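You operate a simulated robot arm through the tools that you are given. There is no shell and no other tool. Be economical: measure what you need, move in short steps, check, and stop when the job is done.

The job below is to be done with a simulated robot arm. You get a single attempt, and the scene is never put back.

## Task
Pump the tagged wheel up to the pressure on its label.
Fine: set the pressure knob to that mark; the inflator ends switched off, the blue hose end back in the black cup. Where these are worked on the way, their far stop is far enough and under half their travel is too little: switch of the inflator.

The check looks at the end state, three seconds after you hand in, the way a careful person would. Anything else that was tipped, shoved, dropped, spilled or broken makes it a failure.

## Robot
A 7-joint arm with a two-finger parallel gripper, fixed in place. Base frame: the origin is at the foot of the arm, x ahead of it, y to its left, z up. Units: m, rad, N and s.
With the tool pointing down near the work surface it reaches from about 0.1 to 0.7 m from the base axis. Its first joint turns from -2.897 to 2.897 rad. Payload 1.57 kg.
Tool frame: the origin (TCP) lies between the finger pads and is the grasp point; the fingertips stand 0.03 m ahead of it; z points along the fingers, y is the line along which they close. Largest opening 0.11 m; finger width 0.024, thickness 0.012; the body of the gripper, 0.048 by 0.112 m, starts 0.078 m behind the TCP.
Orientation is that of the tool frame in the base frame, as a unit quaternion [w, x, y, z]. With the fingers straight down and closing along the base's y, the tool's x points along the base's -x, its y along +y and its z along -z.

## Interface
- The arm moves only by the tool nudge_tool. Its argument "plan" is a list that holds one entry, the list of rows, each a list of 7 numbers: the opening, from 0 (shut) to 1 (fully open), then the shift along the base's x, y, z in m, then the turn, a rotation vector about the base's x, y, z in rad. In form: [[[grip, x, y, z, rx, ry, rz], ...]]. A call has 1 to 10 rows; each row shifts and turns the commanded pose from where the row before left it. A row lasts 0.2 s, in which the tool goes at most 0.05 m and 0.15 rad; a call with a longer step from one row to the next is refused whole, and so is a gripper value outside its range. A pose out of reach is approached as far as the arm can. The call stops where the force on the tool passes 40 N (or 10 N more than at its start, if that is more) or the arm is blocked; 0.2 s more then pass. The fingers move at their own pace (about 0.045 m/s each) and stop on an object; they squeeze with about 43 N. The grip force told is the motor's: it shows also when the fingers shut on nothing. Time passes only in rows, and 0.2 s behind the last, so rows that do not move let the fingers close. It gives the time, the measured TCP pose, the force on the tool (base axes), the opening and the grip force at its end, in the units of the frame above (readings bear some noise), with the torque about the TCP (base axes, N m) and any sound that the robot's microphone picked up.
- Cameras (640 x 400 px; columns grow to the right, rows downward): "scene" is fixed at [0.0492, 0.6495, 1.8508]; the picture's right is [-0.81, -0.59, 0.00], its down [-0.46, 0.63, -0.63] and it looks along [0.37, -0.51, -0.78] (base axes); focal length 326 px, centre (320, 200). "wrist" rides on the gripper at [0.07, 0.016, -0.141] in the tool frame; the picture's right is [-0.23, 0.97, 0.00], its down [-0.86, -0.20, -0.48] and it looks along [-0.47, -0.11, 0.88] (tool axes); focal length 222 px, centre (320, 200). There is no depth. A picture from a camera that has moved, and an enlarged one, comes with that camera's place and axes in the base frame and with its lens.
- capture(camera): a new picture of that camera. No time passes.
- move_column(by): slides the trunk up (or, below 0, down) by that many m; the arm rides with it, the base frame stays. It gives what a move gives, with no picture.
- inspect(camera, box): a new picture of the part [left, top, right, bottom] of that camera's present view, enlarged. No time passes.
- sign_off(): hands the job in; it is judged then, once.

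Go step by step. Nothing tells you positions but the pictures and the camera data: compare them with the known pose of the tool, close in by small moves and look again before you grip or let go. The budget is 120 turns and 64 pictures, counting those below and the enlarged ones. Unless the task says otherwise, let go and move clear before handing in, and close with one line.

The tools are called after "Emit:" as name(argument=value, ...) on one line, values as JSON. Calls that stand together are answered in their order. nudge_tool: Moves the arm, as the interface text tells. Its arguments: {"type":"object","properties":{"plan":{"type":"array","items":{"type":"array","items":{"type":"array","items":{"type":"number"}}}}},"required":["plan"]} The other tools are called the same way: move_column (by) slides the trunk up or down; capture (camera) takes a picture; inspect (camera, box) takes an enlarged picture of a part of a camera's view; sign_off () hands the job in.

At the start:

```text
time: 0.0
eef_pos: [0.3251, 0.0738, 1.3921]
tool_rot: [0.0, 0.0, 1.0, -0.001]
contact_force: [0.2, -0.3, 0.1]
moment: [-0.01, -0.02, 0.0]
gripper_width: 0.11
grasp_force: 0.0
trunk travel left (down, up): [-0.547, 0.043]
```

scene: 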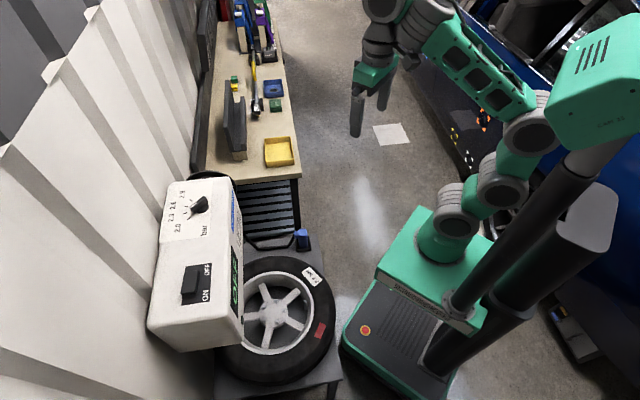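
wrist: 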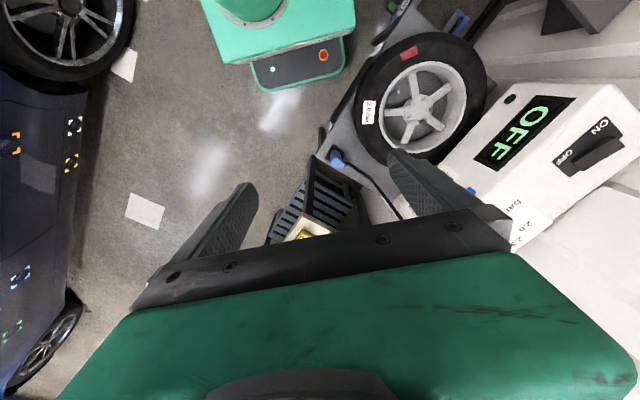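

I see an inflator box (white) with pressure knob and ON/OFF switch, a wheel lying on a stand with a label and a blue hose end near it. I'll look closer at the details first.

Emit:
inspect(camera="scene", box=[140, 160, 260, 360])

Emit:
inspect(camera="scene", box=[220, 220, 350, 400])

Emit:
inspect(camera="wrist", box=[300, 20, 640, 250])

```text
2.00 times, centred on (200, 260) of scene
camera zoom: at [0.0492, 0.6495, 1.8508], right [-0.81, -0.59, 0.0], down [-0.46, 0.63, -0.63], along [0.37, -0.51, -0.78], focal length 653 px, centre (560, 80)
```

zoom: 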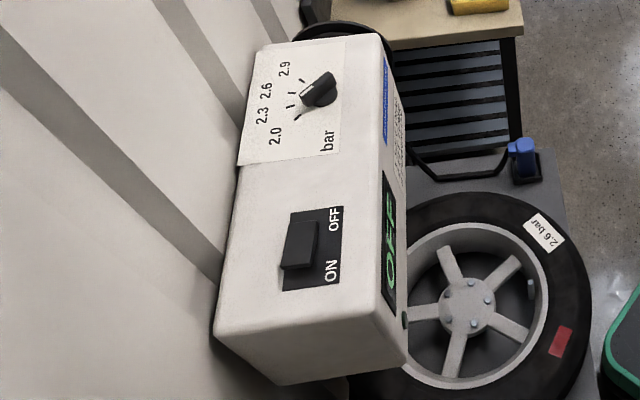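

```text
2.22 times, centred on (285, 310) of scene
camera zoom: at [0.0492, 0.6495, 1.8508], right [-0.81, -0.59, 0.0], down [-0.46, 0.63, -0.63], along [0.37, -0.51, -0.78], focal length 725 px, centre (398, -44)
```

zoom: 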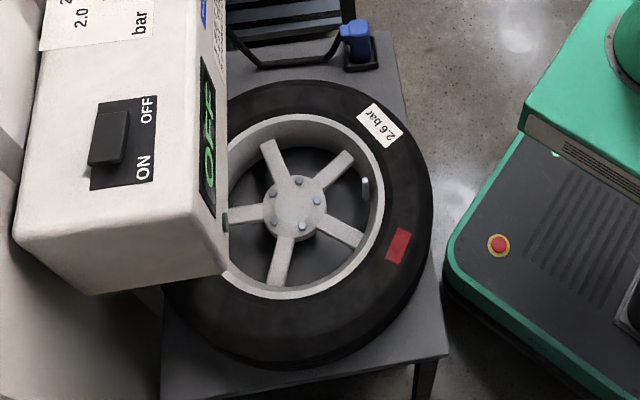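

```text
1.74 times, centred on (470, 135) of wrist
camera zoom: at [0.2551, 0.0894, 1.5335], right [0.23, 0.97, 0.0], down [0.86, -0.2, 0.48], along [0.47, -0.11, -0.88], focal length 386 px, centre (59, 313)
```

zoom: 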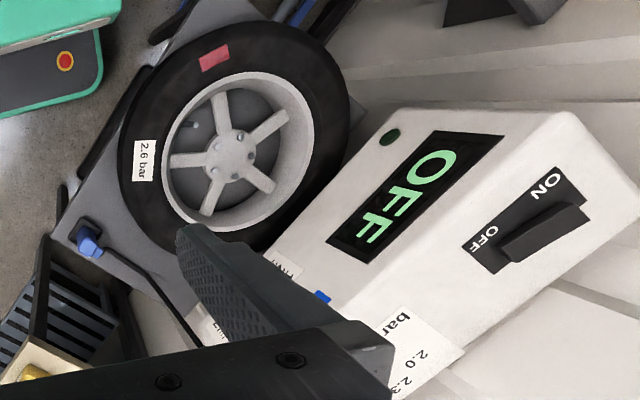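

The tag reads 2.6 bar. Triangulating: switch at about (0.49,0.56,1.13), knob (0.65,0.40,1.13), hose end (0.55,0.09,0.675), valve (0.35,0.325,0.72). I'll move near the inflator to inspect the knob.

Emit:
inspect(camera="scene", box=[160, 175, 240, 245])

Emit:
nudge_tool(plan=[[[1, 0.02, 0.03, 0, 0, 0, 0.1], [1, 0.02, 0.03, 0, 0, 0, 0.1], [1, 0.02, 0.03, 0, 0, 0, 0.1], [1, 0.02, 0.03, 0, 0, 0, 0.1], [1, 0.02, 0.03, 0, 0, 0, 0.1], [1, 0.02, 0.03, 0, 0, 0, 0.05], [1, 0, 0, 0, 0, 0, 0]]])

Emit:
capture(camera="wrist")

```text
5.71 times, centred on (200, 210) of scene
camera zoom: at [0.0492, 0.6495, 1.8508], right [-0.81, -0.59, 0.0], down [-0.46, 0.63, -0.63], along [0.37, -0.51, -0.78], focal length 1865 px, centre (1006, 143)
```

zoom: 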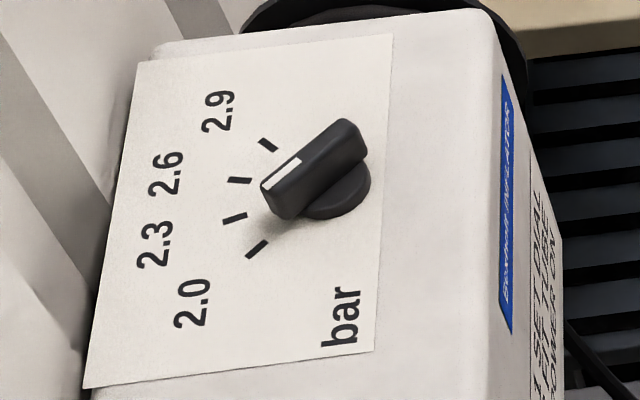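

```text
time: 1.0
eef_pos: [0.3983, 0.1823, 1.3945]
tool_rot: [0.004, -0.175, 0.985, 0.002]
contact_force: [9.0, 5.7, -13.9]
moment: [-0.6, 0.43, -0.21]
gripper_width: 0.1097
grasp_force: 0.1
trunk travel left (down, up): [-0.547, 0.043]
stopped in row 4: the force on the tool passed its limit at 65 N (the readings are from after the stop); the commanded pose is now the measured one
```

```text
57 pictures are left
camera wrist: at [0.3256, 0.1722, 1.5348], right [-0.12, 0.99, 0.0], down [0.87, 0.11, 0.48], along [0.48, 0.06, -0.87], focal length 222 px, centre (320, 200)
```

wrist: 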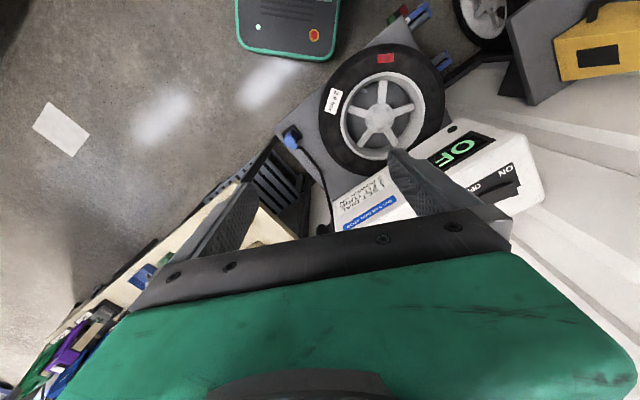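

The move stopped on a force reading although nothing seemed close. I check with the scene camera before moving on.

Emit:
capture(camera="scene")

Emit:
nudge_tool(plan=[[[1, 0, 0, 0, 0, 0, 0]]])

```text
56 pictures are left
```

scene: 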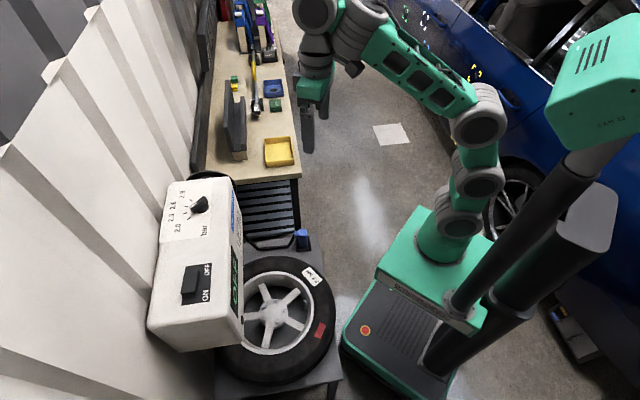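

```text
time: 1.4
eef_pos: [0.3985, 0.1831, 1.3937]
tool_rot: [0.003, -0.176, 0.984, 0.002]
contact_force: [7.6, 11.8, -17.8]
moment: [-1.37, -0.03, -0.56]
gripper_width: 0.1103
grasp_force: 0.1
trunk travel left (down, up): [-0.547, 0.043]
```

The force persists with free space all around the fingers, so perhaps the hand touches its own forearm. I'll ease along the force direction (outward and down) and see if it drops.

Emit:
nudge_tool(plan=[[[1, 0.01, 0.01, -0.01, 0, 0, 0], [1, 0.01, 0.01, -0.01, 0, 0, 0], [1, 0, 0, 0, 0, 0, 0]]])

Emit:
inspect(camera="scene", box=[270, 0, 510, 150])

```text
time: 2.2
eef_pos: [0.4168, 0.2022, 1.375]
tool_rot: [0.003, -0.175, 0.985, 0.002]
contact_force: [0.5, 0.7, -0.2]
moment: [-0.01, -0.02, 0.02]
gripper_width: 0.1101
grasp_force: 0.0
trunk travel left (down, up): [-0.547, 0.043]
```

```text
2.67 times, centred on (390, 75) of scene
camera zoom: at [0.0492, 0.6495, 1.8508], right [-0.81, -0.59, 0.0], down [-0.46, 0.63, -0.63], along [0.37, -0.51, -0.78], focal length 870 px, centre (133, 533)
```

zoom: 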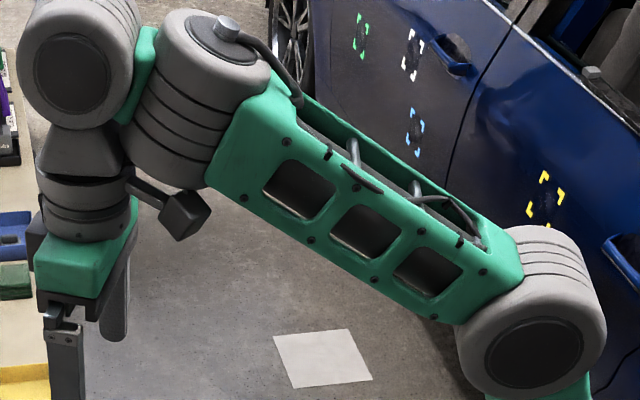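

The wrist camera was touching the forearm, and it is free now. The knob points to 2.0 (bar along base y, about 90°) and 2.6 lies at about 30°. I swing the hand to close along x, go lower and further out, and look again.

Emit:
nudge_tool(plan=[[[1, 0.01, 0.005, -0.02, 0, 0, 0.135], [1, 0.018, 0.01, -0.02, 0, 0, 0.135], [1, 0.018, 0.01, -0.015, 0, 0, 0.135], [1, 0.018, 0.01, -0.01, 0, 0, 0.135], [1, 0.018, 0.01, -0.01, 0, 0, 0.135], [1, 0.018, 0.01, 0, 0, 0, 0.135], [1, 0.018, 0.01, 0, 0, 0, 0.135], [1, 0.018, 0.01, 0, 0, 0, 0.135], [1, 0.01, 0.01, 0, 0, 0, 0.136], [1, 0, 0, 0, 0, 0, 0]]])

Emit:
capture(camera="wrist")

```text
time: 4.4
eef_pos: [0.5433, 0.2771, 1.2795]
tool_rot: [0.001, -0.7, 0.714, 0.002]
contact_force: [-0.3, 0.0, 0.1]
moment: [-0.02, 0.02, 0.0]
gripper_width: 0.1103
grasp_force: 0.0
out of reach, approached as far as the arm can: row 8, 9
trunk travel left (down, up): [-0.547, 0.043]
```

```text
54 pictures are left
camera wrist: at [0.5255, 0.205, 1.4201], right [-0.97, 0.25, 0.0], down [0.22, 0.85, 0.48], along [0.12, 0.47, -0.88], focal length 222 px, centre (320, 200)
```

wrist: 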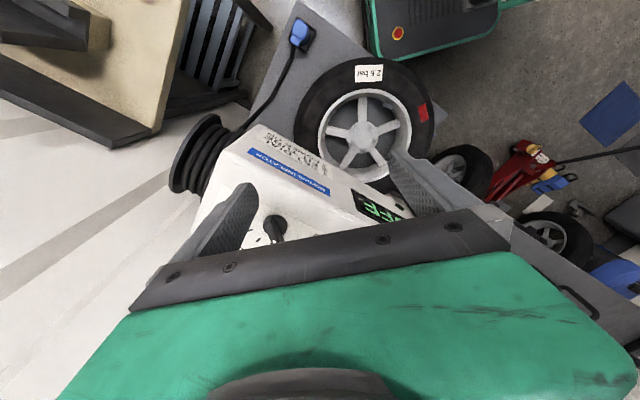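

The arm couldn't fully reach with this hand turn, likely because of the last joint's limit. I turn the hand the other way round (−180°), which also serves for closing along x.

Emit:
nudge_tool(plan=[[[1, 0, 0, 0, 0, 0, -0.15], [1, 0, 0, 0, 0, 0, -0.15], [1, 0, 0, 0, 0, 0, -0.15], [1, 0, 0, 0, 0, 0, -0.15], [1, 0, 0, 0, 0, 0, -0.15], [1, 0, 0, 0, 0, 0, -0.15], [1, 0, 0, 0, 0, 0, -0.15], [1, 0, 0, 0, 0, 0, -0.15], [1, 0, 0, 0, 0, 0, -0.15], [1, 0, 0, 0, 0, 0, -0.15]]])

Emit:
nudge_tool(plan=[[[1, 0, 0, 0, 0, 0, -0.15], [1, 0, 0, 0, 0, 0, -0.15], [1, 0, 0, 0, 0, 0, -0.15], [1, 0, 0, 0, 0, 0, -0.15], [1, 0, 0, 0, 0, 0, -0.15], [1, 0, 0, 0, 0, 0, -0.15], [1, 0, 0, 0, 0, 0, -0.15], [1, 0.01, 0.01, 0, 0, 0, -0.15], [1, 0.02, 0.02, 0, 0, 0, -0.15], [1, 0.02, 0.02, 0, 0, 0, -0.15]]])

Emit:
capture(camera="wrist")

```text
time: 6.6
eef_pos: [0.5424, 0.2747, 1.279]
tool_rot: [0.002, -0.035, 0.999, 0.001]
contact_force: [-0.2, -0.2, 0.8]
moment: [-0.01, 0.0, -0.01]
gripper_width: 0.1103
grasp_force: 0.1
trunk travel left (down, up): [-0.547, 0.043]
```

```text
time: 8.8
eef_pos: [0.5598, 0.308, 1.2564]
tool_rot: [0.002, 0.657, 0.754, -0.003]
contact_force: [1.0, -0.2, 0.4]
moment: [-0.04, 0.03, -0.01]
gripper_width: 0.1099
grasp_force: 0.0
out of reach, approached as far as the arm can: row 9, 10
trunk travel left (down, up): [-0.547, 0.043]
```

```text
53 pictures are left
camera wrist: at [0.5666, 0.3787, 1.3965], right [1.0, -0.09, 0.0], down [-0.08, -0.87, 0.48], along [-0.04, -0.48, -0.88], focal length 222 px, centre (320, 200)
```

wrist: 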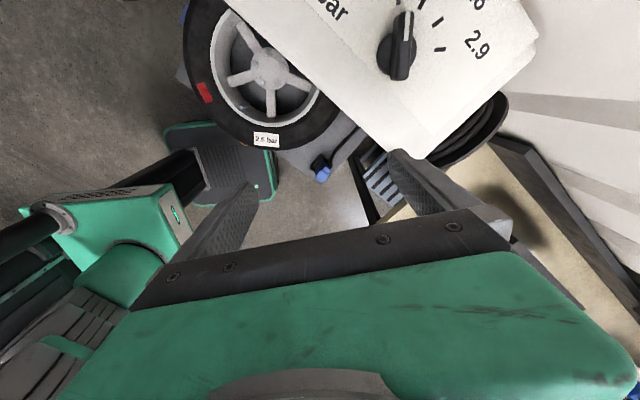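

Reach is short at this height, so I raise the trunk fully and tilt the hand outward (fingers toward +y, still closing along x) to gain reach.

Emit:
move_column(by=0.042)

Emit:
nudge_tool(plan=[[[1, 0, 0, 0, 0, 0, -0.138], [1, 0, 0, -0.01, 0.15, 0, 0], [1, 0, 0, -0.01, 0.15, 0, 0], [1, 0, 0, -0.01, 0.15, 0, 0], [1, 0.03, 0.0, -0.015, 0, 0, 0], [1, 0.03, 0.01, -0.015, 0, 0, 0], [1, 0.025, 0.01, -0.015, 0, 0, 0], [1, 0, 0, 0, 0, 0, 0]]])

Emit:
capture(camera="wrist")

Emit:
capture(camera="scene")

```text
time: 9.6
eef_pos: [0.5604, 0.3074, 1.2979]
tool_rot: [0.002, 0.656, 0.755, -0.001]
contact_force: [-0.3, 0.0, -0.7]
moment: [0.04, 0.01, -0.03]
gripper_width: 0.1097
grasp_force: 0.0
trunk travel left (down, up): [-0.589, 0.001]
```

```text
time: 11.4
eef_pos: [0.6109, 0.3135, 1.2293]
tool_rot: [-0.155, 0.689, 0.69, 0.157]
contact_force: [-1.1, -0.2, -0.1]
moment: [-0.01, 0.05, 0.01]
gripper_width: 0.11
grasp_force: 0.1
out of reach, approached as far as the arm can: row 6, 7
trunk travel left (down, up): [-0.589, 0.001]
```

```text
52 pictures are left
camera wrist: at [0.626, 0.3157, 1.3864], right [0.97, -0.2, -0.09], down [-0.2, -0.98, 0.06], along [-0.11, -0.04, -0.99], focal length 222 px, centre (320, 200)
```

wrist: 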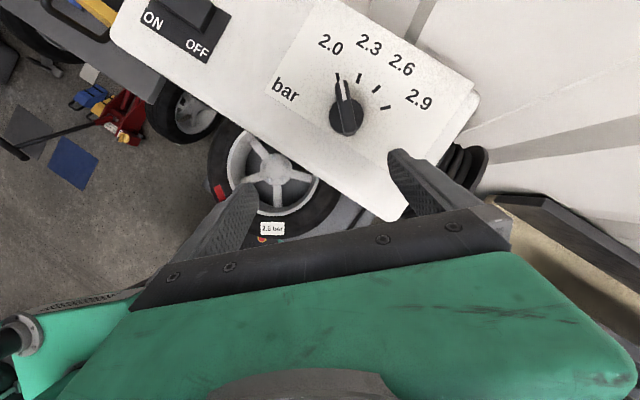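

```text
51 pictures are left
```

scene: 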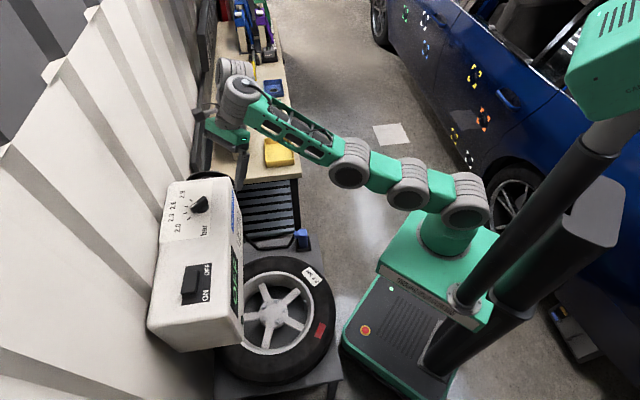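

The view is good: the pointer is at 2.0 and the knob axis is at about (0.646,0.394). I tilt a bit more and move in above the knob, then look again before lowering around it.

Emit:
nudge_tool(plan=[[[1, 0.005, 0.0, -0.02, 0.15, 0, 0], [1, 0.01, 0.01, -0.015, 0, 0, 0], [1, 0.01, 0.02, -0.005, 0, 0, 0], [1, 0.01, 0.02, 0, 0, 0, 0], [1, 0.0, 0.02, 0, 0, 0, 0], [1, 0, 0, 0, 0, 0, 0]]])

Emit:
capture(camera="wrist")

Emit:
inspect(camera="scene", box=[150, 80, 310, 230])

```text
time: 12.8
eef_pos: [0.5954, 0.367, 1.1847]
tool_rot: [-0.171, 0.686, 0.68, 0.194]
contact_force: [-0.1, 0.1, 0.1]
moment: [0.04, -0.02, -0.01]
gripper_width: 0.1101
grasp_force: 0.0
out of reach, approached as far as the arm can: row 1, 2, 3, 4, 5
trunk travel left (down, up): [-0.589, 0.001]
```

```text
50 pictures are left
camera wrist: at [0.6063, 0.3557, 1.3415], right [0.97, -0.21, -0.09], down [-0.21, -0.98, -0.02], along [-0.08, 0.04, -1.0], focal length 222 px, centre (320, 200)
```

wrist: 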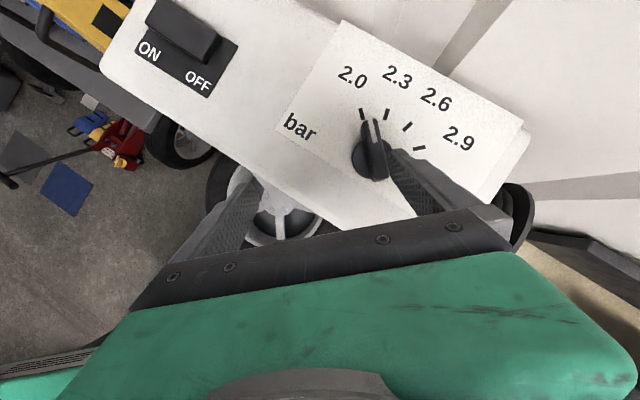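

```text
2.67 times, centred on (230, 155) of scene
camera zoom: at [0.0492, 0.6495, 1.8508], right [-0.81, -0.59, 0.0], down [-0.46, 0.63, -0.63], along [0.37, -0.51, -0.78], focal length 870 px, centre (560, 320)
```

zoom: 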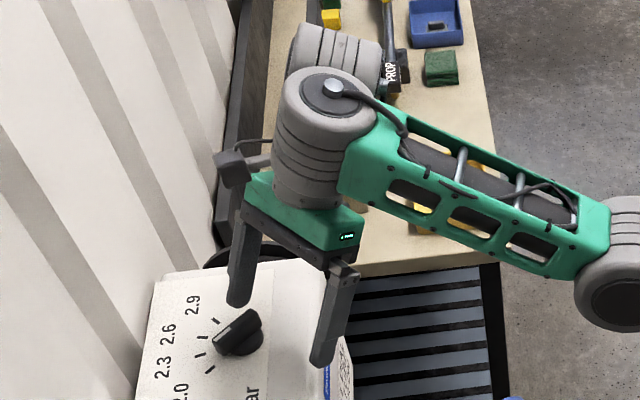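

Still out of reach with this skewed tilt. Better plan: orient the hand for the final 2.6 mark (tilted straight outward, best reach), straddle the knob and close, so the jaws turn the bar into line. I back up a little and turn the hand by −60°.

Emit:
nudge_tool(plan=[[[1, -0.03, -0.02, 0.03, 0, 0, 0], [1, -0.02, -0.02, 0.01, 0, 0, -0.15], [1, 0, 0, 0, 0, 0, -0.15], [1, 0, 0, 0, 0, 0, -0.15], [1, 0, 0, 0, 0, 0, -0.15], [1, 0, 0, 0, 0, 0, -0.15], [1, 0, 0, 0, 0, 0, -0.15], [1, 0, 0, 0, 0, 0, -0.147], [1, 0, 0, 0, 0, 0, 0]]])

Emit:
capture(camera="wrist")

```text
time: 14.8
eef_pos: [0.6127, 0.3525, 1.2796]
tool_rot: [-0.058, 0.929, 0.269, 0.248]
contact_force: [-0.5, -0.3, -0.1]
moment: [-0.04, 0.03, 0.02]
gripper_width: 0.11
grasp_force: 0.0
out of reach, approached as far as the arm can: row 1, 2, 3, 4, 5, 6
trunk travel left (down, up): [-0.589, 0.001]
```

```text
48 pictures are left
camera wrist: at [0.6117, 0.338, 1.4376], right [0.35, -0.93, -0.09], down [-0.94, -0.35, -0.01], along [-0.02, 0.08, -1.0], focal length 222 px, centre (320, 200)
```

wrist: 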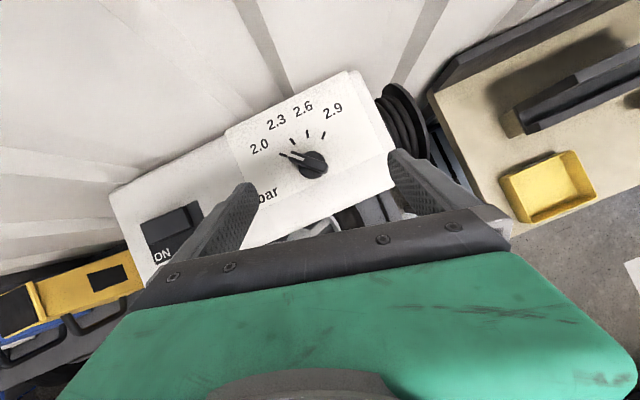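

Now the hand is well oriented and in reach. I move down over the knob toward (0.637,0.389,1.19) and look.

Emit:
nudge_tool(plan=[[[1, 0.008, 0.012, -0.03, 0, 0, -0.03], [1, 0.008, 0.012, -0.03, 0, 0, 0], [1, 0.008, 0.012, -0.03, 0, 0, 0], [1, 0, 0, 0, 0, 0, 0]]])

Emit:
capture(camera="wrist")

Emit:
inspect(camera="scene", box=[150, 130, 270, 230])

```text
time: 15.8
eef_pos: [0.6399, 0.3929, 1.1938]
tool_rot: [-0.054, 0.933, 0.256, 0.248]
contact_force: [-0.1, 0.4, 0.1]
moment: [0.03, 0.0, 0.02]
gripper_width: 0.1098
grasp_force: 0.2
out of reach, approached as far as the arm can: row 1
trunk travel left (down, up): [-0.589, 0.001]
```

```text
47 pictures are left
camera wrist: at [0.6382, 0.3766, 1.3505], right [0.32, -0.94, -0.09], down [-0.95, -0.32, -0.01], along [-0.02, 0.08, -1.0], focal length 222 px, centre (320, 200)
```

wrist: 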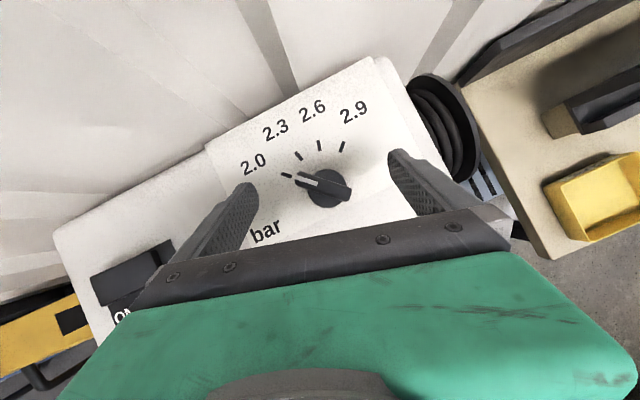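

```text
4.00 times, centred on (210, 180) of scene
camera zoom: at [0.0492, 0.6495, 1.8508], right [-0.81, -0.59, 0.0], down [-0.46, 0.63, -0.63], along [0.37, -0.51, -0.78], focal length 1306 px, centre (760, 280)
```

zoom: 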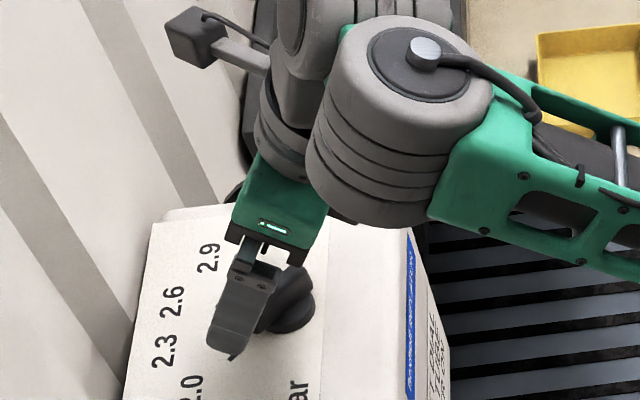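

The knob is centred between the fingers. To ease the alignment I turn the hand back 20° first, lower around the knob, then look at contact before closing.

Emit:
nudge_tool(plan=[[[1, 0, 0, 0, 0, 0, 0.12], [1, 0, 0, 0, 0, 0, 0.12], [1, 0, 0, -0.005, 0, 0, 0.11], [1, 0, 0, -0.01, 0, 0, 0], [1, 0, 0, -0.01, 0, 0, 0], [1, 0, 0, 0, 0, 0, 0]]])

Emit:
capture(camera="wrist")

```text
time: 17.2
eef_pos: [0.6142, 0.384, 1.2135]
tool_rot: [-0.095, 0.875, 0.415, 0.231]
contact_force: [0.8, 0.0, -0.6]
moment: [0.02, 0.01, 0.04]
gripper_width: 0.11
grasp_force: 0.1
out of reach, approached as far as the arm can: row 1, 2, 3, 4, 5
trunk travel left (down, up): [-0.589, 0.001]
```

```text
45 pictures are left
camera wrist: at [0.6178, 0.3679, 1.3711], right [0.63, -0.77, -0.09], down [-0.78, -0.63, 0.0], along [-0.05, 0.07, -1.0], focal length 222 px, centre (320, 200)
```

wrist: 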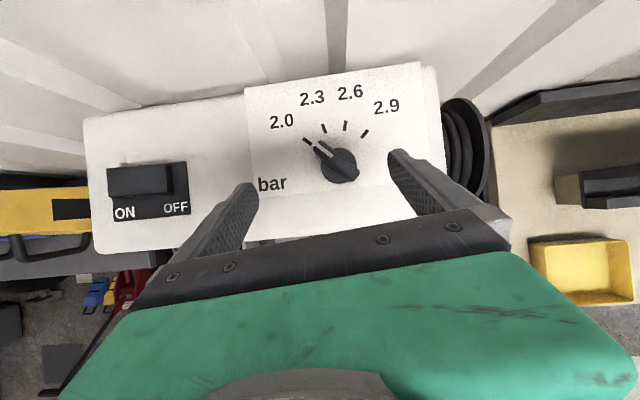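

That turn is out of reach, so I return to the 30° orientation and will use only the left finger to sweep the pointer clockwise, with the hand offset slightly toward the robot.

Emit:
nudge_tool(plan=[[[1, 0, 0, 0.02, 0, 0, 0], [1, 0, -0.01, 0.01, 0, 0, -0.12], [1, 0, -0.01, 0, 0, 0, -0.12], [1, 0, -0.006, 0, 0, 0, -0.11], [1, 0, 0, 0, 0, 0, 0]]])

```text
time: 18.4
eef_pos: [0.6234, 0.3634, 1.2495]
tool_rot: [-0.055, 0.932, 0.257, 0.249]
contact_force: [-0.4, 0.5, 0.6]
moment: [0.01, -0.02, -0.03]
gripper_width: 0.1103
grasp_force: 0.0
out of reach, approached as far as the arm can: row 3, 4
trunk travel left (down, up): [-0.589, 0.001]
```

Emit:
nudge_tool(plan=[[[1, 0.005, 0.001, -0.03, 0, 0, 0], [1, 0.005, 0.001, -0.03, 0, 0, 0], [1, 0.0046, 0.0013, -0.0295, 0, 0, 0], [1, 0, 0, 0, 0, 0, 0]]])

Emit:
capture(camera="wrist")

Emit:
inspect(camera="scene", box=[160, 165, 250, 235])

```text
time: 19.4
eef_pos: [0.6345, 0.3706, 1.1889]
tool_rot: [-0.05, 0.935, 0.257, 0.241]
contact_force: [0.2, -0.7, 0.1]
moment: [-0.03, -0.01, 0.0]
gripper_width: 0.11
grasp_force: 0.0
out of reach, approached as far as the arm can: row 1, 2, 3
trunk travel left (down, up): [-0.589, 0.001]
```

```text
44 pictures are left
camera wrist: at [0.6343, 0.3567, 1.3469], right [0.32, -0.94, -0.08], down [-0.95, -0.32, 0.01], along [-0.03, 0.07, -1.0], focal length 222 px, centre (320, 200)
```

wrist: 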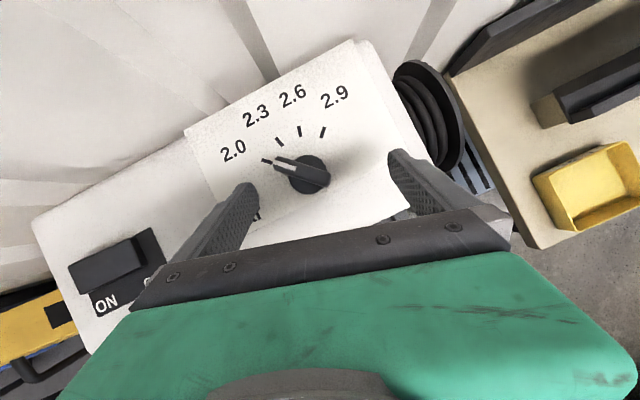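

```text
5.71 times, centred on (205, 200) of scene
camera zoom: at [0.0492, 0.6495, 1.8508], right [-0.81, -0.59, 0.0], down [-0.46, 0.63, -0.63], along [0.37, -0.51, -0.78], focal length 1865 px, centre (977, 200)
```

zoom: 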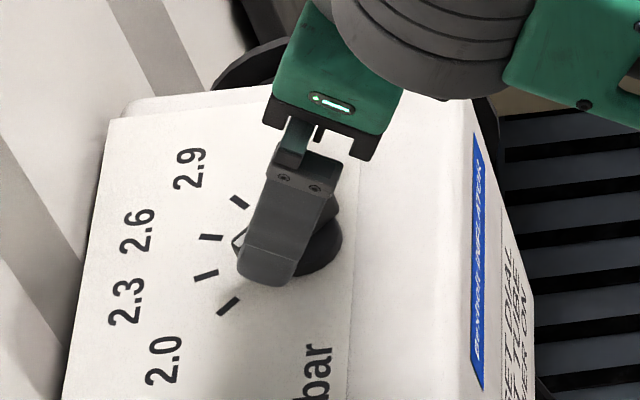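

Emit:
nudge_tool(plan=[[[1, 0.001, -0.001, -0.01, 0, 0, 0], [1, 0.001, -0.001, -0.01, 0, 0, 0], [1, 0.001, -0.001, -0.009, 0, 0, 0], [1, 0, 0, 0, 0, 0, 0]]])

```text
time: 20.4
eef_pos: [0.6344, 0.3711, 1.1907]
tool_rot: [-0.049, 0.935, 0.257, 0.241]
contact_force: [-0.1, 0.3, 0.3]
moment: [0.01, 0.0, 0.0]
gripper_width: 0.1101
grasp_force: 0.1
out of reach, approached as far as the arm can: row 1, 2, 3
trunk travel left (down, up): [-0.589, 0.001]
```

Lowering the trunk with the arm rigid does the descent without changing the arm's posture.

Emit:
move_column(by=-0.03)

Emit:
inspect(camera="scene", box=[160, 165, 250, 235])

Emit:
capture(camera="wrist")

```text
time: 21.2
eef_pos: [0.6339, 0.3711, 1.1586]
tool_rot: [-0.05, 0.935, 0.257, 0.241]
contact_force: [0.0, 0.9, 0.1]
moment: [0.02, -0.03, 0.01]
gripper_width: 0.1101
grasp_force: 0.1
trunk travel left (down, up): [-0.559, 0.031]
```

```text
5.71 times, centred on (205, 200) of scene
camera zoom: at [0.0492, 0.6495, 1.8508], right [-0.81, -0.59, 0.0], down [-0.46, 0.63, -0.63], along [0.37, -0.51, -0.78], focal length 1865 px, centre (977, 200)
```

zoom: 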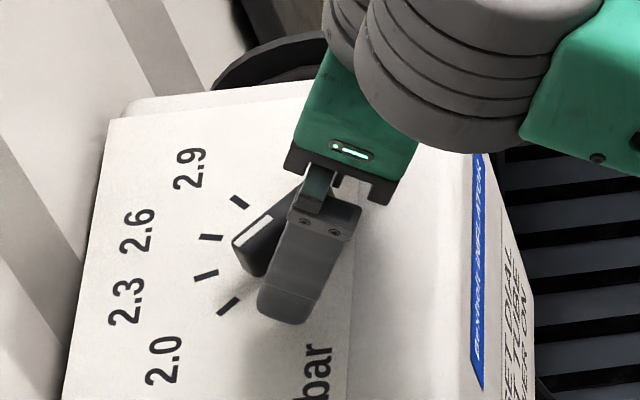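

```text
41 pictures are left
camera wrist: at [0.6343, 0.3566, 1.317], right [0.32, -0.94, -0.08], down [-0.95, -0.32, 0.01], along [-0.03, 0.07, -1.0], focal length 222 px, centre (320, 200)
```

wrist: 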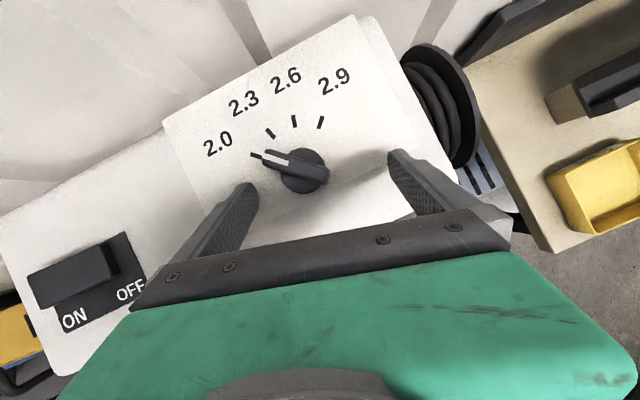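

Fingers straddle the knob at the right depth. I close to 0.044 m so that the left finger sweeps the pointer, then look.

Emit:
nudge_tool(plan=[[[0.7, 0, 0, 0, 0, 0, 0], [0.55, 0, 0, 0, 0, 0, 0], [0.45, 0, 0, 0, 0, 0, 0], [0.4, 0, 0, 0, 0, 0, 0], [0.4, 0, 0, 0, 0, 0, 0]]])

Emit:
capture(camera="wrist")

```text
time: 22.4
eef_pos: [0.6332, 0.3708, 1.1585]
tool_rot: [-0.049, 0.935, 0.256, 0.24]
contact_force: [-2.9, 2.2, 0.1]
moment: [0.08, 0.08, 0.1]
gripper_width: 0.0472
grasp_force: 1.1
trunk travel left (down, up): [-0.559, 0.031]
```

```text
40 pictures are left
camera wrist: at [0.6342, 0.3567, 1.317], right [0.32, -0.94, -0.08], down [-0.95, -0.32, 0.01], along [-0.03, 0.07, -1.0], focal length 222 px, centre (320, 200)
```

wrist: 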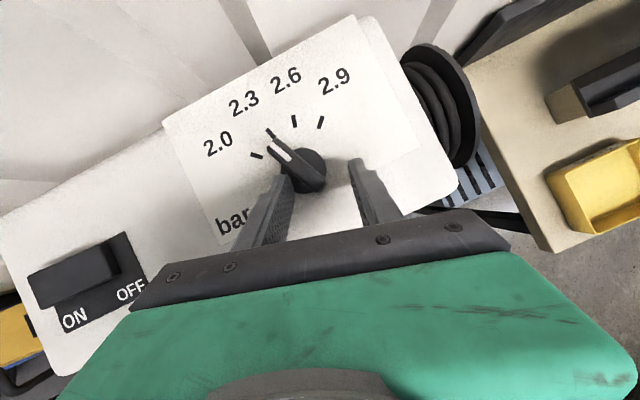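

It works: the pointer is near 2.3 with little force. I close further.

Emit:
nudge_tool(plan=[[[0.36, 0, 0, 0, 0, 0, 0], [0.32, 0, 0, 0, 0, 0, 0], [0.32, 0, 0, 0, 0, 0, 0]]])

Emit:
inspect(camera="wrist", box=[180, 50, 420, 240])

```text
time: 23.2
eef_pos: [0.6328, 0.3711, 1.1591]
tool_rot: [-0.05, 0.935, 0.256, 0.24]
contact_force: [-5.0, 6.8, 2.9]
moment: [0.19, 0.08, 0.22]
gripper_width: 0.0423
grasp_force: 3.8
trunk travel left (down, up): [-0.559, 0.031]
```

```text
2.11 times, centred on (300, 145) of wrist
camera zoom: at [0.6335, 0.3575, 1.3173], right [0.32, -0.94, -0.08], down [-0.95, -0.32, 0.01], along [-0.03, 0.07, -1.0], focal length 468 px, centre (362, 316)
```

zoom: 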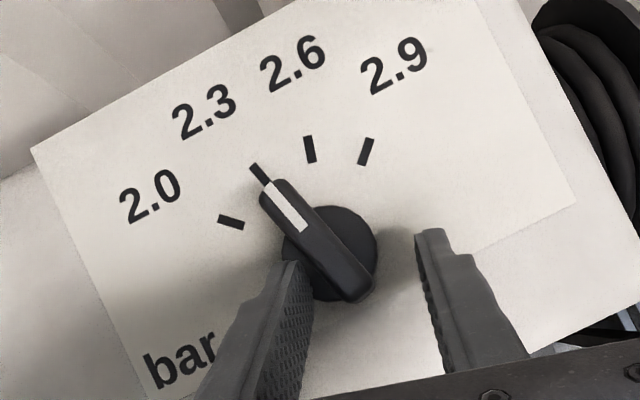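

Progress stalled with the pointer at 2.3, because the lever arm is too short there. I open, re-centre the hand on the knob and close with both jaws (now only about 30° off).

Emit:
nudge_tool(plan=[[[0.7, 0, 0, 0, 0, 0, 0], [0.85, 0, 0, 0, 0, 0, 0], [0.85, 0.001, 0.007, 0, 0, 0, 0], [0.85, 0.002, 0.007, 0, 0, 0, 0], [0.85, 0.001, 0.005, 0, 0, 0, 0], [0.85, 0, 0, 0, 0, 0, 0]]])

Emit:
inspect(camera="wrist", box=[180, 70, 460, 260])

```text
time: 24.6
eef_pos: [0.6392, 0.3899, 1.1595]
tool_rot: [-0.05, 0.935, 0.257, 0.241]
contact_force: [0.2, -1.1, 0.2]
moment: [-0.03, -0.01, 0.01]
gripper_width: 0.0935
grasp_force: 0.2
trunk travel left (down, up): [-0.559, 0.031]
```

```text
2.11 times, centred on (320, 165) of wrist
camera zoom: at [0.6395, 0.3756, 1.3169], right [0.32, -0.94, -0.08], down [-0.95, -0.32, 0.01], along [-0.03, 0.07, -1.0], focal length 468 px, centre (320, 274)
```

zoom: 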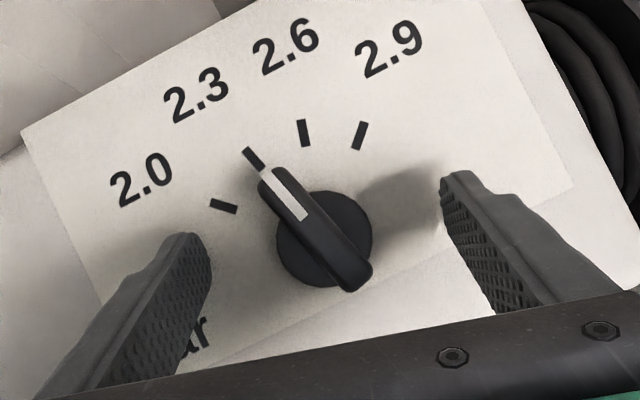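

Centred well. Closing on the bar.

Emit:
nudge_tool(plan=[[[0.6, 0, 0, 0, 0, 0, 0], [0.4, 0, 0, 0, 0, 0, 0], [0.25, 0, 0, 0, 0, 0, 0], [0.1, 0, 0, 0, 0, 0, 0], [0, 0, 0, 0, 0, 0, 0], [0, 0, 0, 0, 0, 0, 0]]])

Emit:
inspect(camera="wrist", box=[180, 70, 460, 260])

```text
time: 26.0
eef_pos: [0.6384, 0.3889, 1.1596]
tool_rot: [-0.05, 0.935, 0.257, 0.241]
contact_force: [-1.5, -0.5, 0.3]
moment: [0.54, 0.35, 0.01]
gripper_width: 0.0361
grasp_force: 36.0
trunk travel left (down, up): [-0.559, 0.031]
```

```text
2.11 times, centred on (320, 165) of wrist
camera zoom: at [0.6392, 0.3756, 1.3169], right [0.32, -0.94, -0.08], down [-0.95, -0.32, 0.01], along [-0.03, 0.07, -1.0], focal length 468 px, centre (320, 274)
```

zoom: 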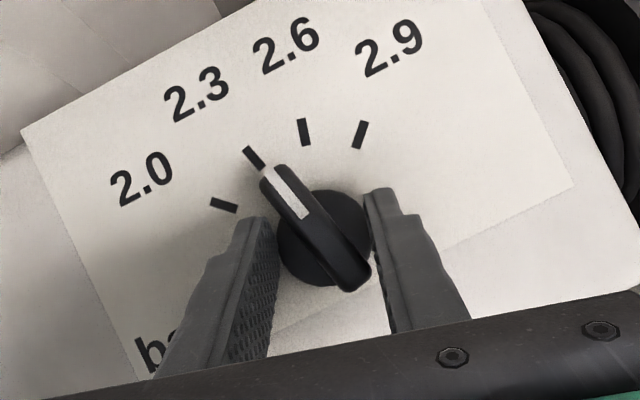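

The jaws grip the round skirt (36 mm) instead of the bar. I open, rise about 10 mm and close on the bar only.

Emit:
nudge_tool(plan=[[[0.4, 0, 0, 0, 0, 0, 0], [0.6, 0, 0, 0, 0, 0, 0], [0.6, 0, 0, 0, 0, 0, 0]]])

Emit:
move_column(by=0.01)

Emit:
nudge_tool(plan=[[[0.4, 0, 0, 0, 0, 0, 0], [0.25, 0, 0, 0, 0, 0, 0], [0.1, 0, 0, 0, 0, 0, 0], [0, 0, 0, 0, 0, 0, 0], [0, 0, 0, 0, 0, 0, 0]]])

Emit:
inspect(camera="wrist", box=[180, 70, 460, 260])

```text
time: 26.8
eef_pos: [0.6403, 0.3899, 1.1589]
tool_rot: [-0.05, 0.935, 0.257, 0.241]
contact_force: [-0.1, -1.2, -0.2]
moment: [-0.02, -0.01, 0.04]
gripper_width: 0.0661
grasp_force: 0.0
trunk travel left (down, up): [-0.559, 0.031]
```

```text
time: 27.4
eef_pos: [0.6402, 0.3898, 1.1696]
tool_rot: [-0.05, 0.935, 0.257, 0.241]
contact_force: [-0.1, 0.5, 0.2]
moment: [-0.04, 0.04, 0.0]
gripper_width: 0.0661
grasp_force: 0.1
trunk travel left (down, up): [-0.569, 0.021]
```

```text
time: 28.6
eef_pos: [0.6395, 0.3892, 1.168]
tool_rot: [-0.05, 0.935, 0.256, 0.241]
contact_force: [0.8, -0.6, 1.3]
moment: [0.29, 0.16, -0.01]
gripper_width: 0.0141
grasp_force: 25.3
trunk travel left (down, up): [-0.569, 0.021]
```

```text
2.11 times, centred on (320, 165) of wrist
camera zoom: at [0.6395, 0.3754, 1.3269], right [0.32, -0.94, -0.08], down [-0.95, -0.32, 0.01], along [-0.03, 0.07, -1.0], focal length 468 px, centre (320, 274)
```

zoom: 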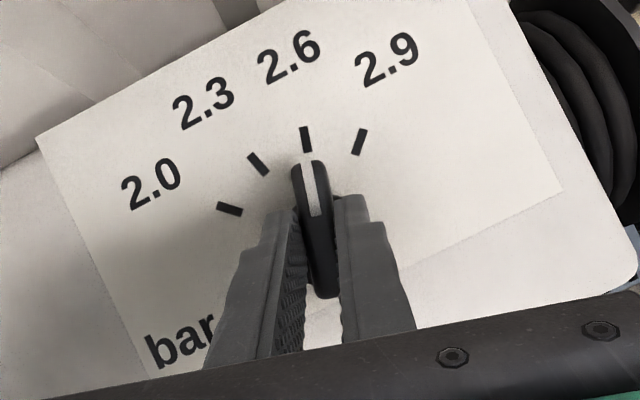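

The bar aligned with the 2.6 tick. I release, rise and check the mark.

Emit:
nudge_tool(plan=[[[0.3, 0, 0, 0, 0, 0, 0], [0.6, 0, 0, 0, 0, 0, 0], [0.8, 0, 0, 0, 0, 0, 0], [0.8, 0, 0, 0, 0, 0, 0]]])

Emit:
move_column(by=0.02)

Emit:
nudge_tool(plan=[[[0.8, -0.02, -0.01, 0.03, 0, 0, 0], [0.6, -0.02, -0.01, 0.02, 0, 0, 0], [0.3, 0, 0, 0, 0, 0, 0], [0, 0, 0, 0, 0, 0, 0], [0, 0, 0, 0, 0, 0, 0]]])

Emit:
inspect(camera="wrist", box=[180, 30, 460, 220])

```text
time: 29.6
eef_pos: [0.6389, 0.3894, 1.1701]
tool_rot: [-0.05, 0.935, 0.257, 0.24]
contact_force: [-0.3, 0.4, 0.1]
moment: [0.02, -0.04, -0.04]
gripper_width: 0.0879
grasp_force: 0.1
trunk travel left (down, up): [-0.569, 0.021]
```

```text
time: 30.2
eef_pos: [0.6397, 0.3906, 1.1893]
tool_rot: [-0.05, 0.935, 0.256, 0.241]
contact_force: [0.1, 0.1, -1.0]
moment: [0.02, 0.0, 0.0]
gripper_width: 0.0882
grasp_force: 0.0
trunk travel left (down, up): [-0.589, 0.001]
```

```text
time: 31.4
eef_pos: [0.6104, 0.3772, 1.2492]
tool_rot: [-0.049, 0.935, 0.256, 0.239]
contact_force: [0.3, 0.4, 0.4]
moment: [-0.01, 0.02, 0.02]
gripper_width: 0.0039
grasp_force: 0.1
out of reach, approached as far as the arm can: row 2
trunk travel left (down, up): [-0.589, 0.001]
```

```text
2.11 times, centred on (320, 125) of wrist
camera zoom: at [0.6106, 0.3637, 1.4066], right [0.32, -0.94, -0.08], down [-0.95, -0.32, 0.01], along [-0.03, 0.07, -1.0], focal length 468 px, centre (320, 358)
```

zoom: 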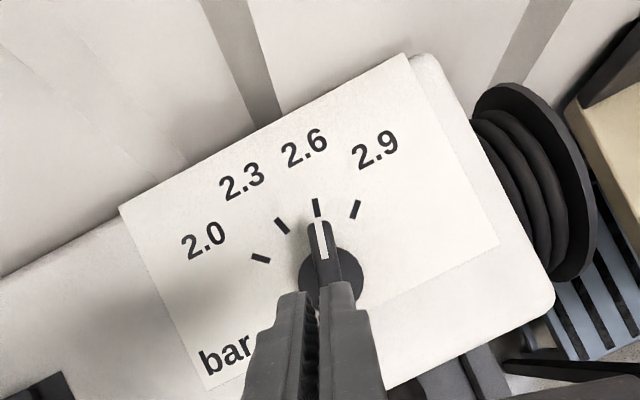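

The knob is on 2.6. Next is the hose end: I retract, untilt the hand and bring it to the side where the blue end sits.

Emit:
nudge_tool(plan=[[[0, -0.03, -0.03, 0.01, -0.065, 0.1126, 0], [0.3, -0.03, -0.03, 0.01, -0.065, 0.1126, 0], [0.6, -0.03, -0.035, 0, -0.065, 0.1126, 0], [1, -0.02, -0.04, 0, -0.065, 0.1126, 0], [1, 0, -0.045, 0, 0, 0, 0], [1, 0, -0.045, 0, 0, 0, 0], [1, 0, -0.045, 0, 0, 0, 0]]])

Emit:
move_column(by=-0.2)

Emit:
capture(camera="wrist")

Emit:
capture(camera="scene")

```text
time: 33.0
eef_pos: [0.4889, 0.1177, 1.2488]
tool_rot: [0.015, 0.963, 0.267, -0.009]
contact_force: [0.1, 0.4, -0.4]
moment: [0.01, -0.06, 0.03]
gripper_width: 0.1102
grasp_force: 0.0
out of reach, approached as far as the arm can: row 4
trunk travel left (down, up): [-0.589, 0.001]
```

```text
time: 35.2
eef_pos: [0.4885, 0.119, 1.048]
tool_rot: [0.015, 0.963, 0.268, -0.008]
contact_force: [-1.1, 0.9, 0.0]
moment: [0.0, -0.06, 0.03]
gripper_width: 0.1101
grasp_force: 0.1
trunk travel left (down, up): [-0.389, 0.201]
```

```text
34 pictures are left
camera wrist: at [0.5579, 0.1441, 1.1881], right [0.31, -0.95, 0.03], down [-0.83, -0.25, 0.49], along [-0.46, -0.18, -0.87], focal length 222 px, centre (320, 200)
```

wrist: 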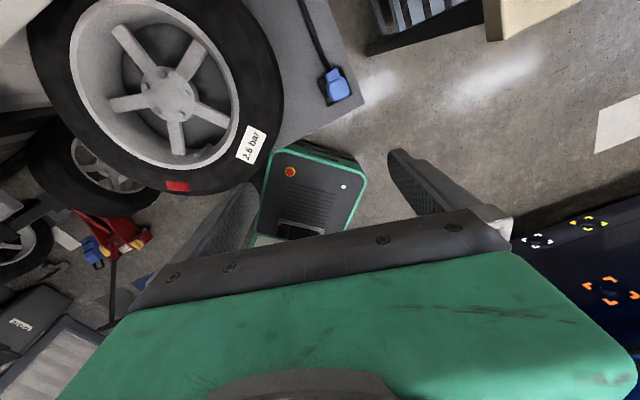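

```text
33 pictures are left
```

scene: 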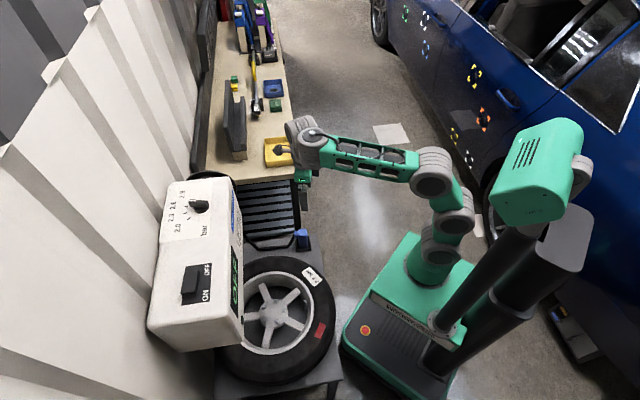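

Emit:
inspect(camera="wrist", box=[296, 50, 376, 120])

Emit:
inspect(camera="scene", box=[270, 220, 330, 260])

Emit:
inspect(camera="wrist", box=[100, 50, 260, 180])

```text
5.71 times, centred on (336, 85) of wrist
camera zoom: at [0.5579, 0.1441, 1.1881], right [0.31, -0.95, 0.03], down [-0.83, -0.25, 0.49], along [-0.46, -0.18, -0.87], focal length 1269 px, centre (229, 857)
```

zoom: 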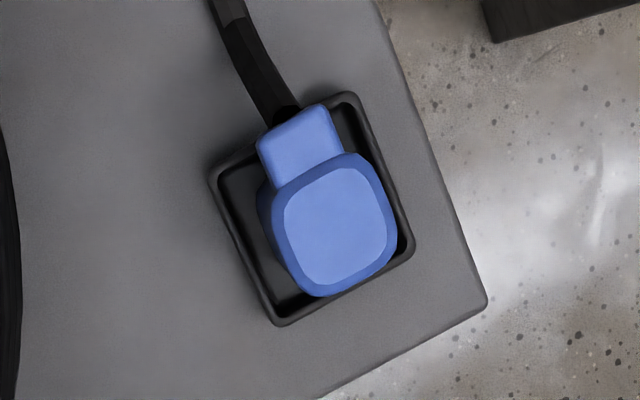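

```text
10.00 times, centred on (300, 240) of scene
camera zoom: at [0.0492, 0.6495, 1.8508], right [-0.81, -0.59, 0.0], down [-0.46, 0.63, -0.63], along [0.37, -0.51, -0.78], focal length 3264 px, centre (520, -200)
```

zoom: 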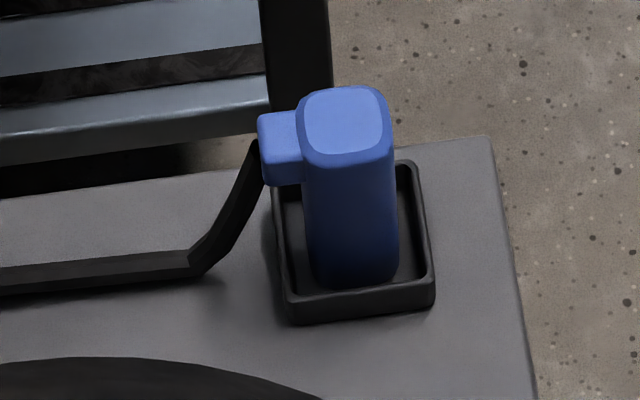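

```text
3.08 times, centred on (180, 115) of wrist
camera zoom: at [0.5579, 0.1441, 1.1881], right [0.31, -0.95, 0.03], down [-0.83, -0.25, 0.49], along [-0.46, -0.18, -0.87], focal length 684 px, centre (751, 462)
```

zoom: 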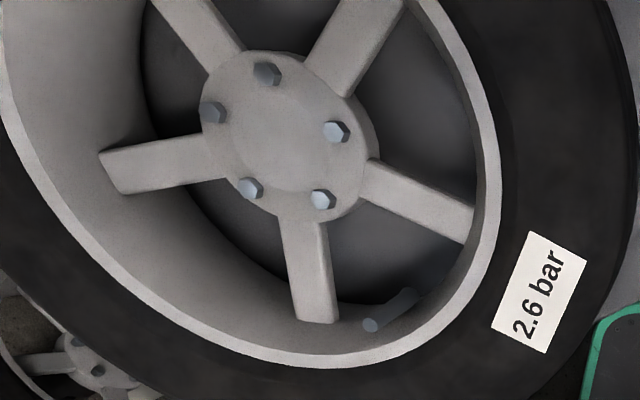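

The hose end is an upright blue post (top about (0.548,0.086,0.709), about 0.11 m tall), its nub pointing along (+1,+1), so jaws should close along (1,−1). The valve stem is vertical with its tip near (0.348,0.323,0.74). I align the hand and lower the trunk.

Emit:
nudge_tool(plan=[[[1, 0.02, -0.01, 0, 0.034, -0.009, 0.0], [1, 0.02, -0.011, 0, 0, 0, 0.122], [1, 0.02, -0.012, 0, 0, 0, 0.122], [1, 0, 0, 0, 0, 0, 0]]])

Emit:
move_column(by=-0.25)

Emit:
capture(camera="wrist")

```text
time: 36.2
eef_pos: [0.5489, 0.0849, 1.049]
tool_rot: [-0.001, 0.923, 0.384, 0.0]
contact_force: [0.6, 0.2, -0.6]
moment: [0.02, 0.02, 0.01]
gripper_width: 0.1098
grasp_force: 0.1
trunk travel left (down, up): [-0.389, 0.201]
```

```text
time: 38.8
eef_pos: [0.5486, 0.0846, 0.7998]
tool_rot: [-0.001, 0.924, 0.383, 0.001]
contact_force: [-0.1, 1.1, 0.1]
moment: [-0.02, 0.02, 0.04]
gripper_width: 0.1101
grasp_force: 0.0
trunk travel left (down, up): [-0.139, 0.451]
```

```text
29 pictures are left
camera wrist: at [0.6085, 0.1215, 0.9397], right [0.53, -0.85, 0.0], down [-0.75, -0.46, 0.48], along [-0.41, -0.25, -0.88], focal length 222 px, centre (320, 200)
```

wrist: 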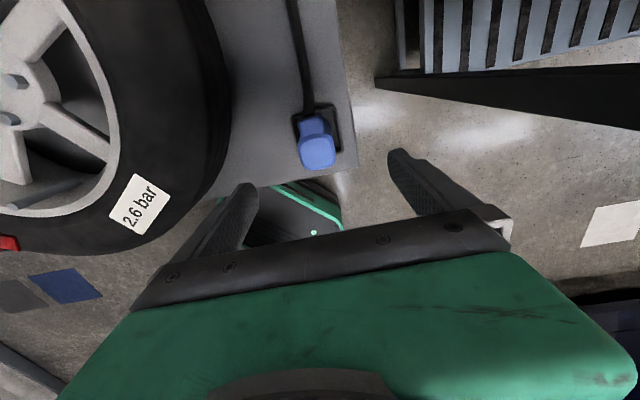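

Aligned over the post and clear of the tyre. Descending to z≈0.685 with a partly closed gripper.

Emit:
nudge_tool(plan=[[[0.7, 0, 0.001, -0.03, 0, 0, 0], [0.7, 0, 0.001, -0.03, 0, 0, 0], [0.7, 0, 0.001, -0.03, 0, 0, 0], [0.7, 0, 0, -0.025, 0, 0, 0], [0.7, 0, 0, 0, 0, 0, 0]]])

Emit:
capture(camera="wrist")

```text
time: 40.0
eef_pos: [0.5471, 0.0892, 0.6814]
tool_rot: [-0.001, 0.924, 0.382, 0.001]
contact_force: [0.0, -0.6, 0.1]
moment: [0.04, 0.0, -0.04]
gripper_width: 0.0768
grasp_force: 0.1
trunk travel left (down, up): [-0.139, 0.451]
```

```text
28 pictures are left
camera wrist: at [0.6082, 0.1252, 0.8223], right [0.53, -0.85, 0.0], down [-0.75, -0.46, 0.48], along [-0.41, -0.25, -0.88], focal length 222 px, centre (320, 200)
```

wrist: 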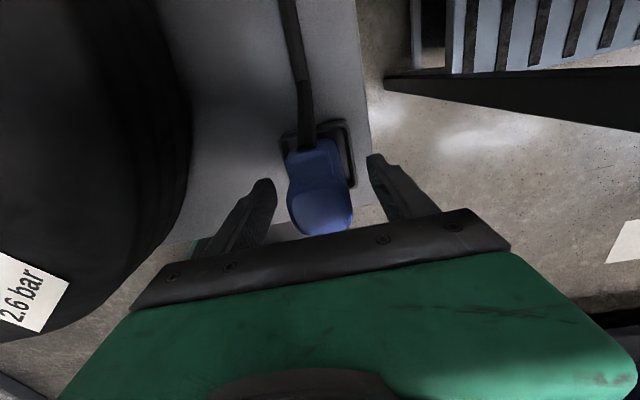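

The post is between the fingers. Closing, then lifting a little.

Emit:
nudge_tool(plan=[[[0.4, 0, 0, 0, 0, 0, 0], [0.2, 0, 0, 0, 0, 0, 0], [0, 0, 0, 0, 0, 0, 0], [0, 0, 0, 0, 0, 0, 0], [0, 0, 0, 0, 0, 0, 0]]])

Emit:
nudge_tool(plan=[[[0, 0, 0, 0.02, 0, 0, 0], [0, 0, 0, 0.03, 0, 0, 0], [0, 0, 0, 0.03, 0, 0, 0], [0, 0, 0, 0.03, 0, 0, 0], [0, 0, 0, 0.03, 0, 0, 0], [0, 0, 0, 0.03, 0, 0, 0], [0, 0, 0, 0, 0, 0, 0]]])

Emit:
capture(camera="scene")

```text
time: 41.2
eef_pos: [0.5489, 0.0893, 0.6811]
tool_rot: [0.001, 0.924, 0.383, 0.001]
contact_force: [-0.6, 0.6, -0.1]
moment: [0.08, 0.06, 0.0]
gripper_width: 0.0411
grasp_force: 38.2
trunk travel left (down, up): [-0.139, 0.451]
```

```text
time: 42.8
eef_pos: [0.5517, 0.0875, 0.85]
tool_rot: [0.0, 0.924, 0.383, 0.0]
contact_force: [-1.0, 0.0, -2.2]
moment: [0.0, 0.05, 0.01]
gripper_width: 0.0409
grasp_force: 42.9
out of reach, approached as far as the arm can: row 5
trunk travel left (down, up): [-0.139, 0.451]
```

```text
27 pictures are left
```

scene: 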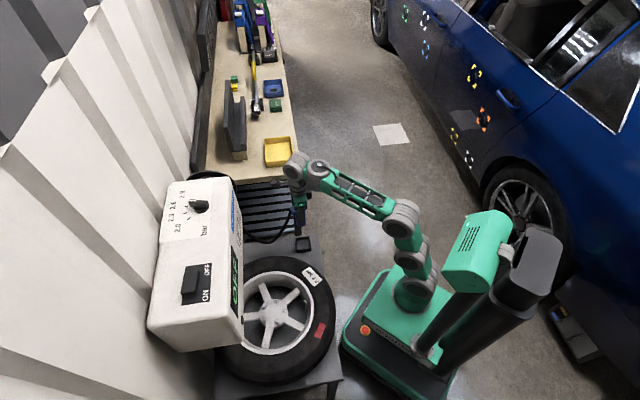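

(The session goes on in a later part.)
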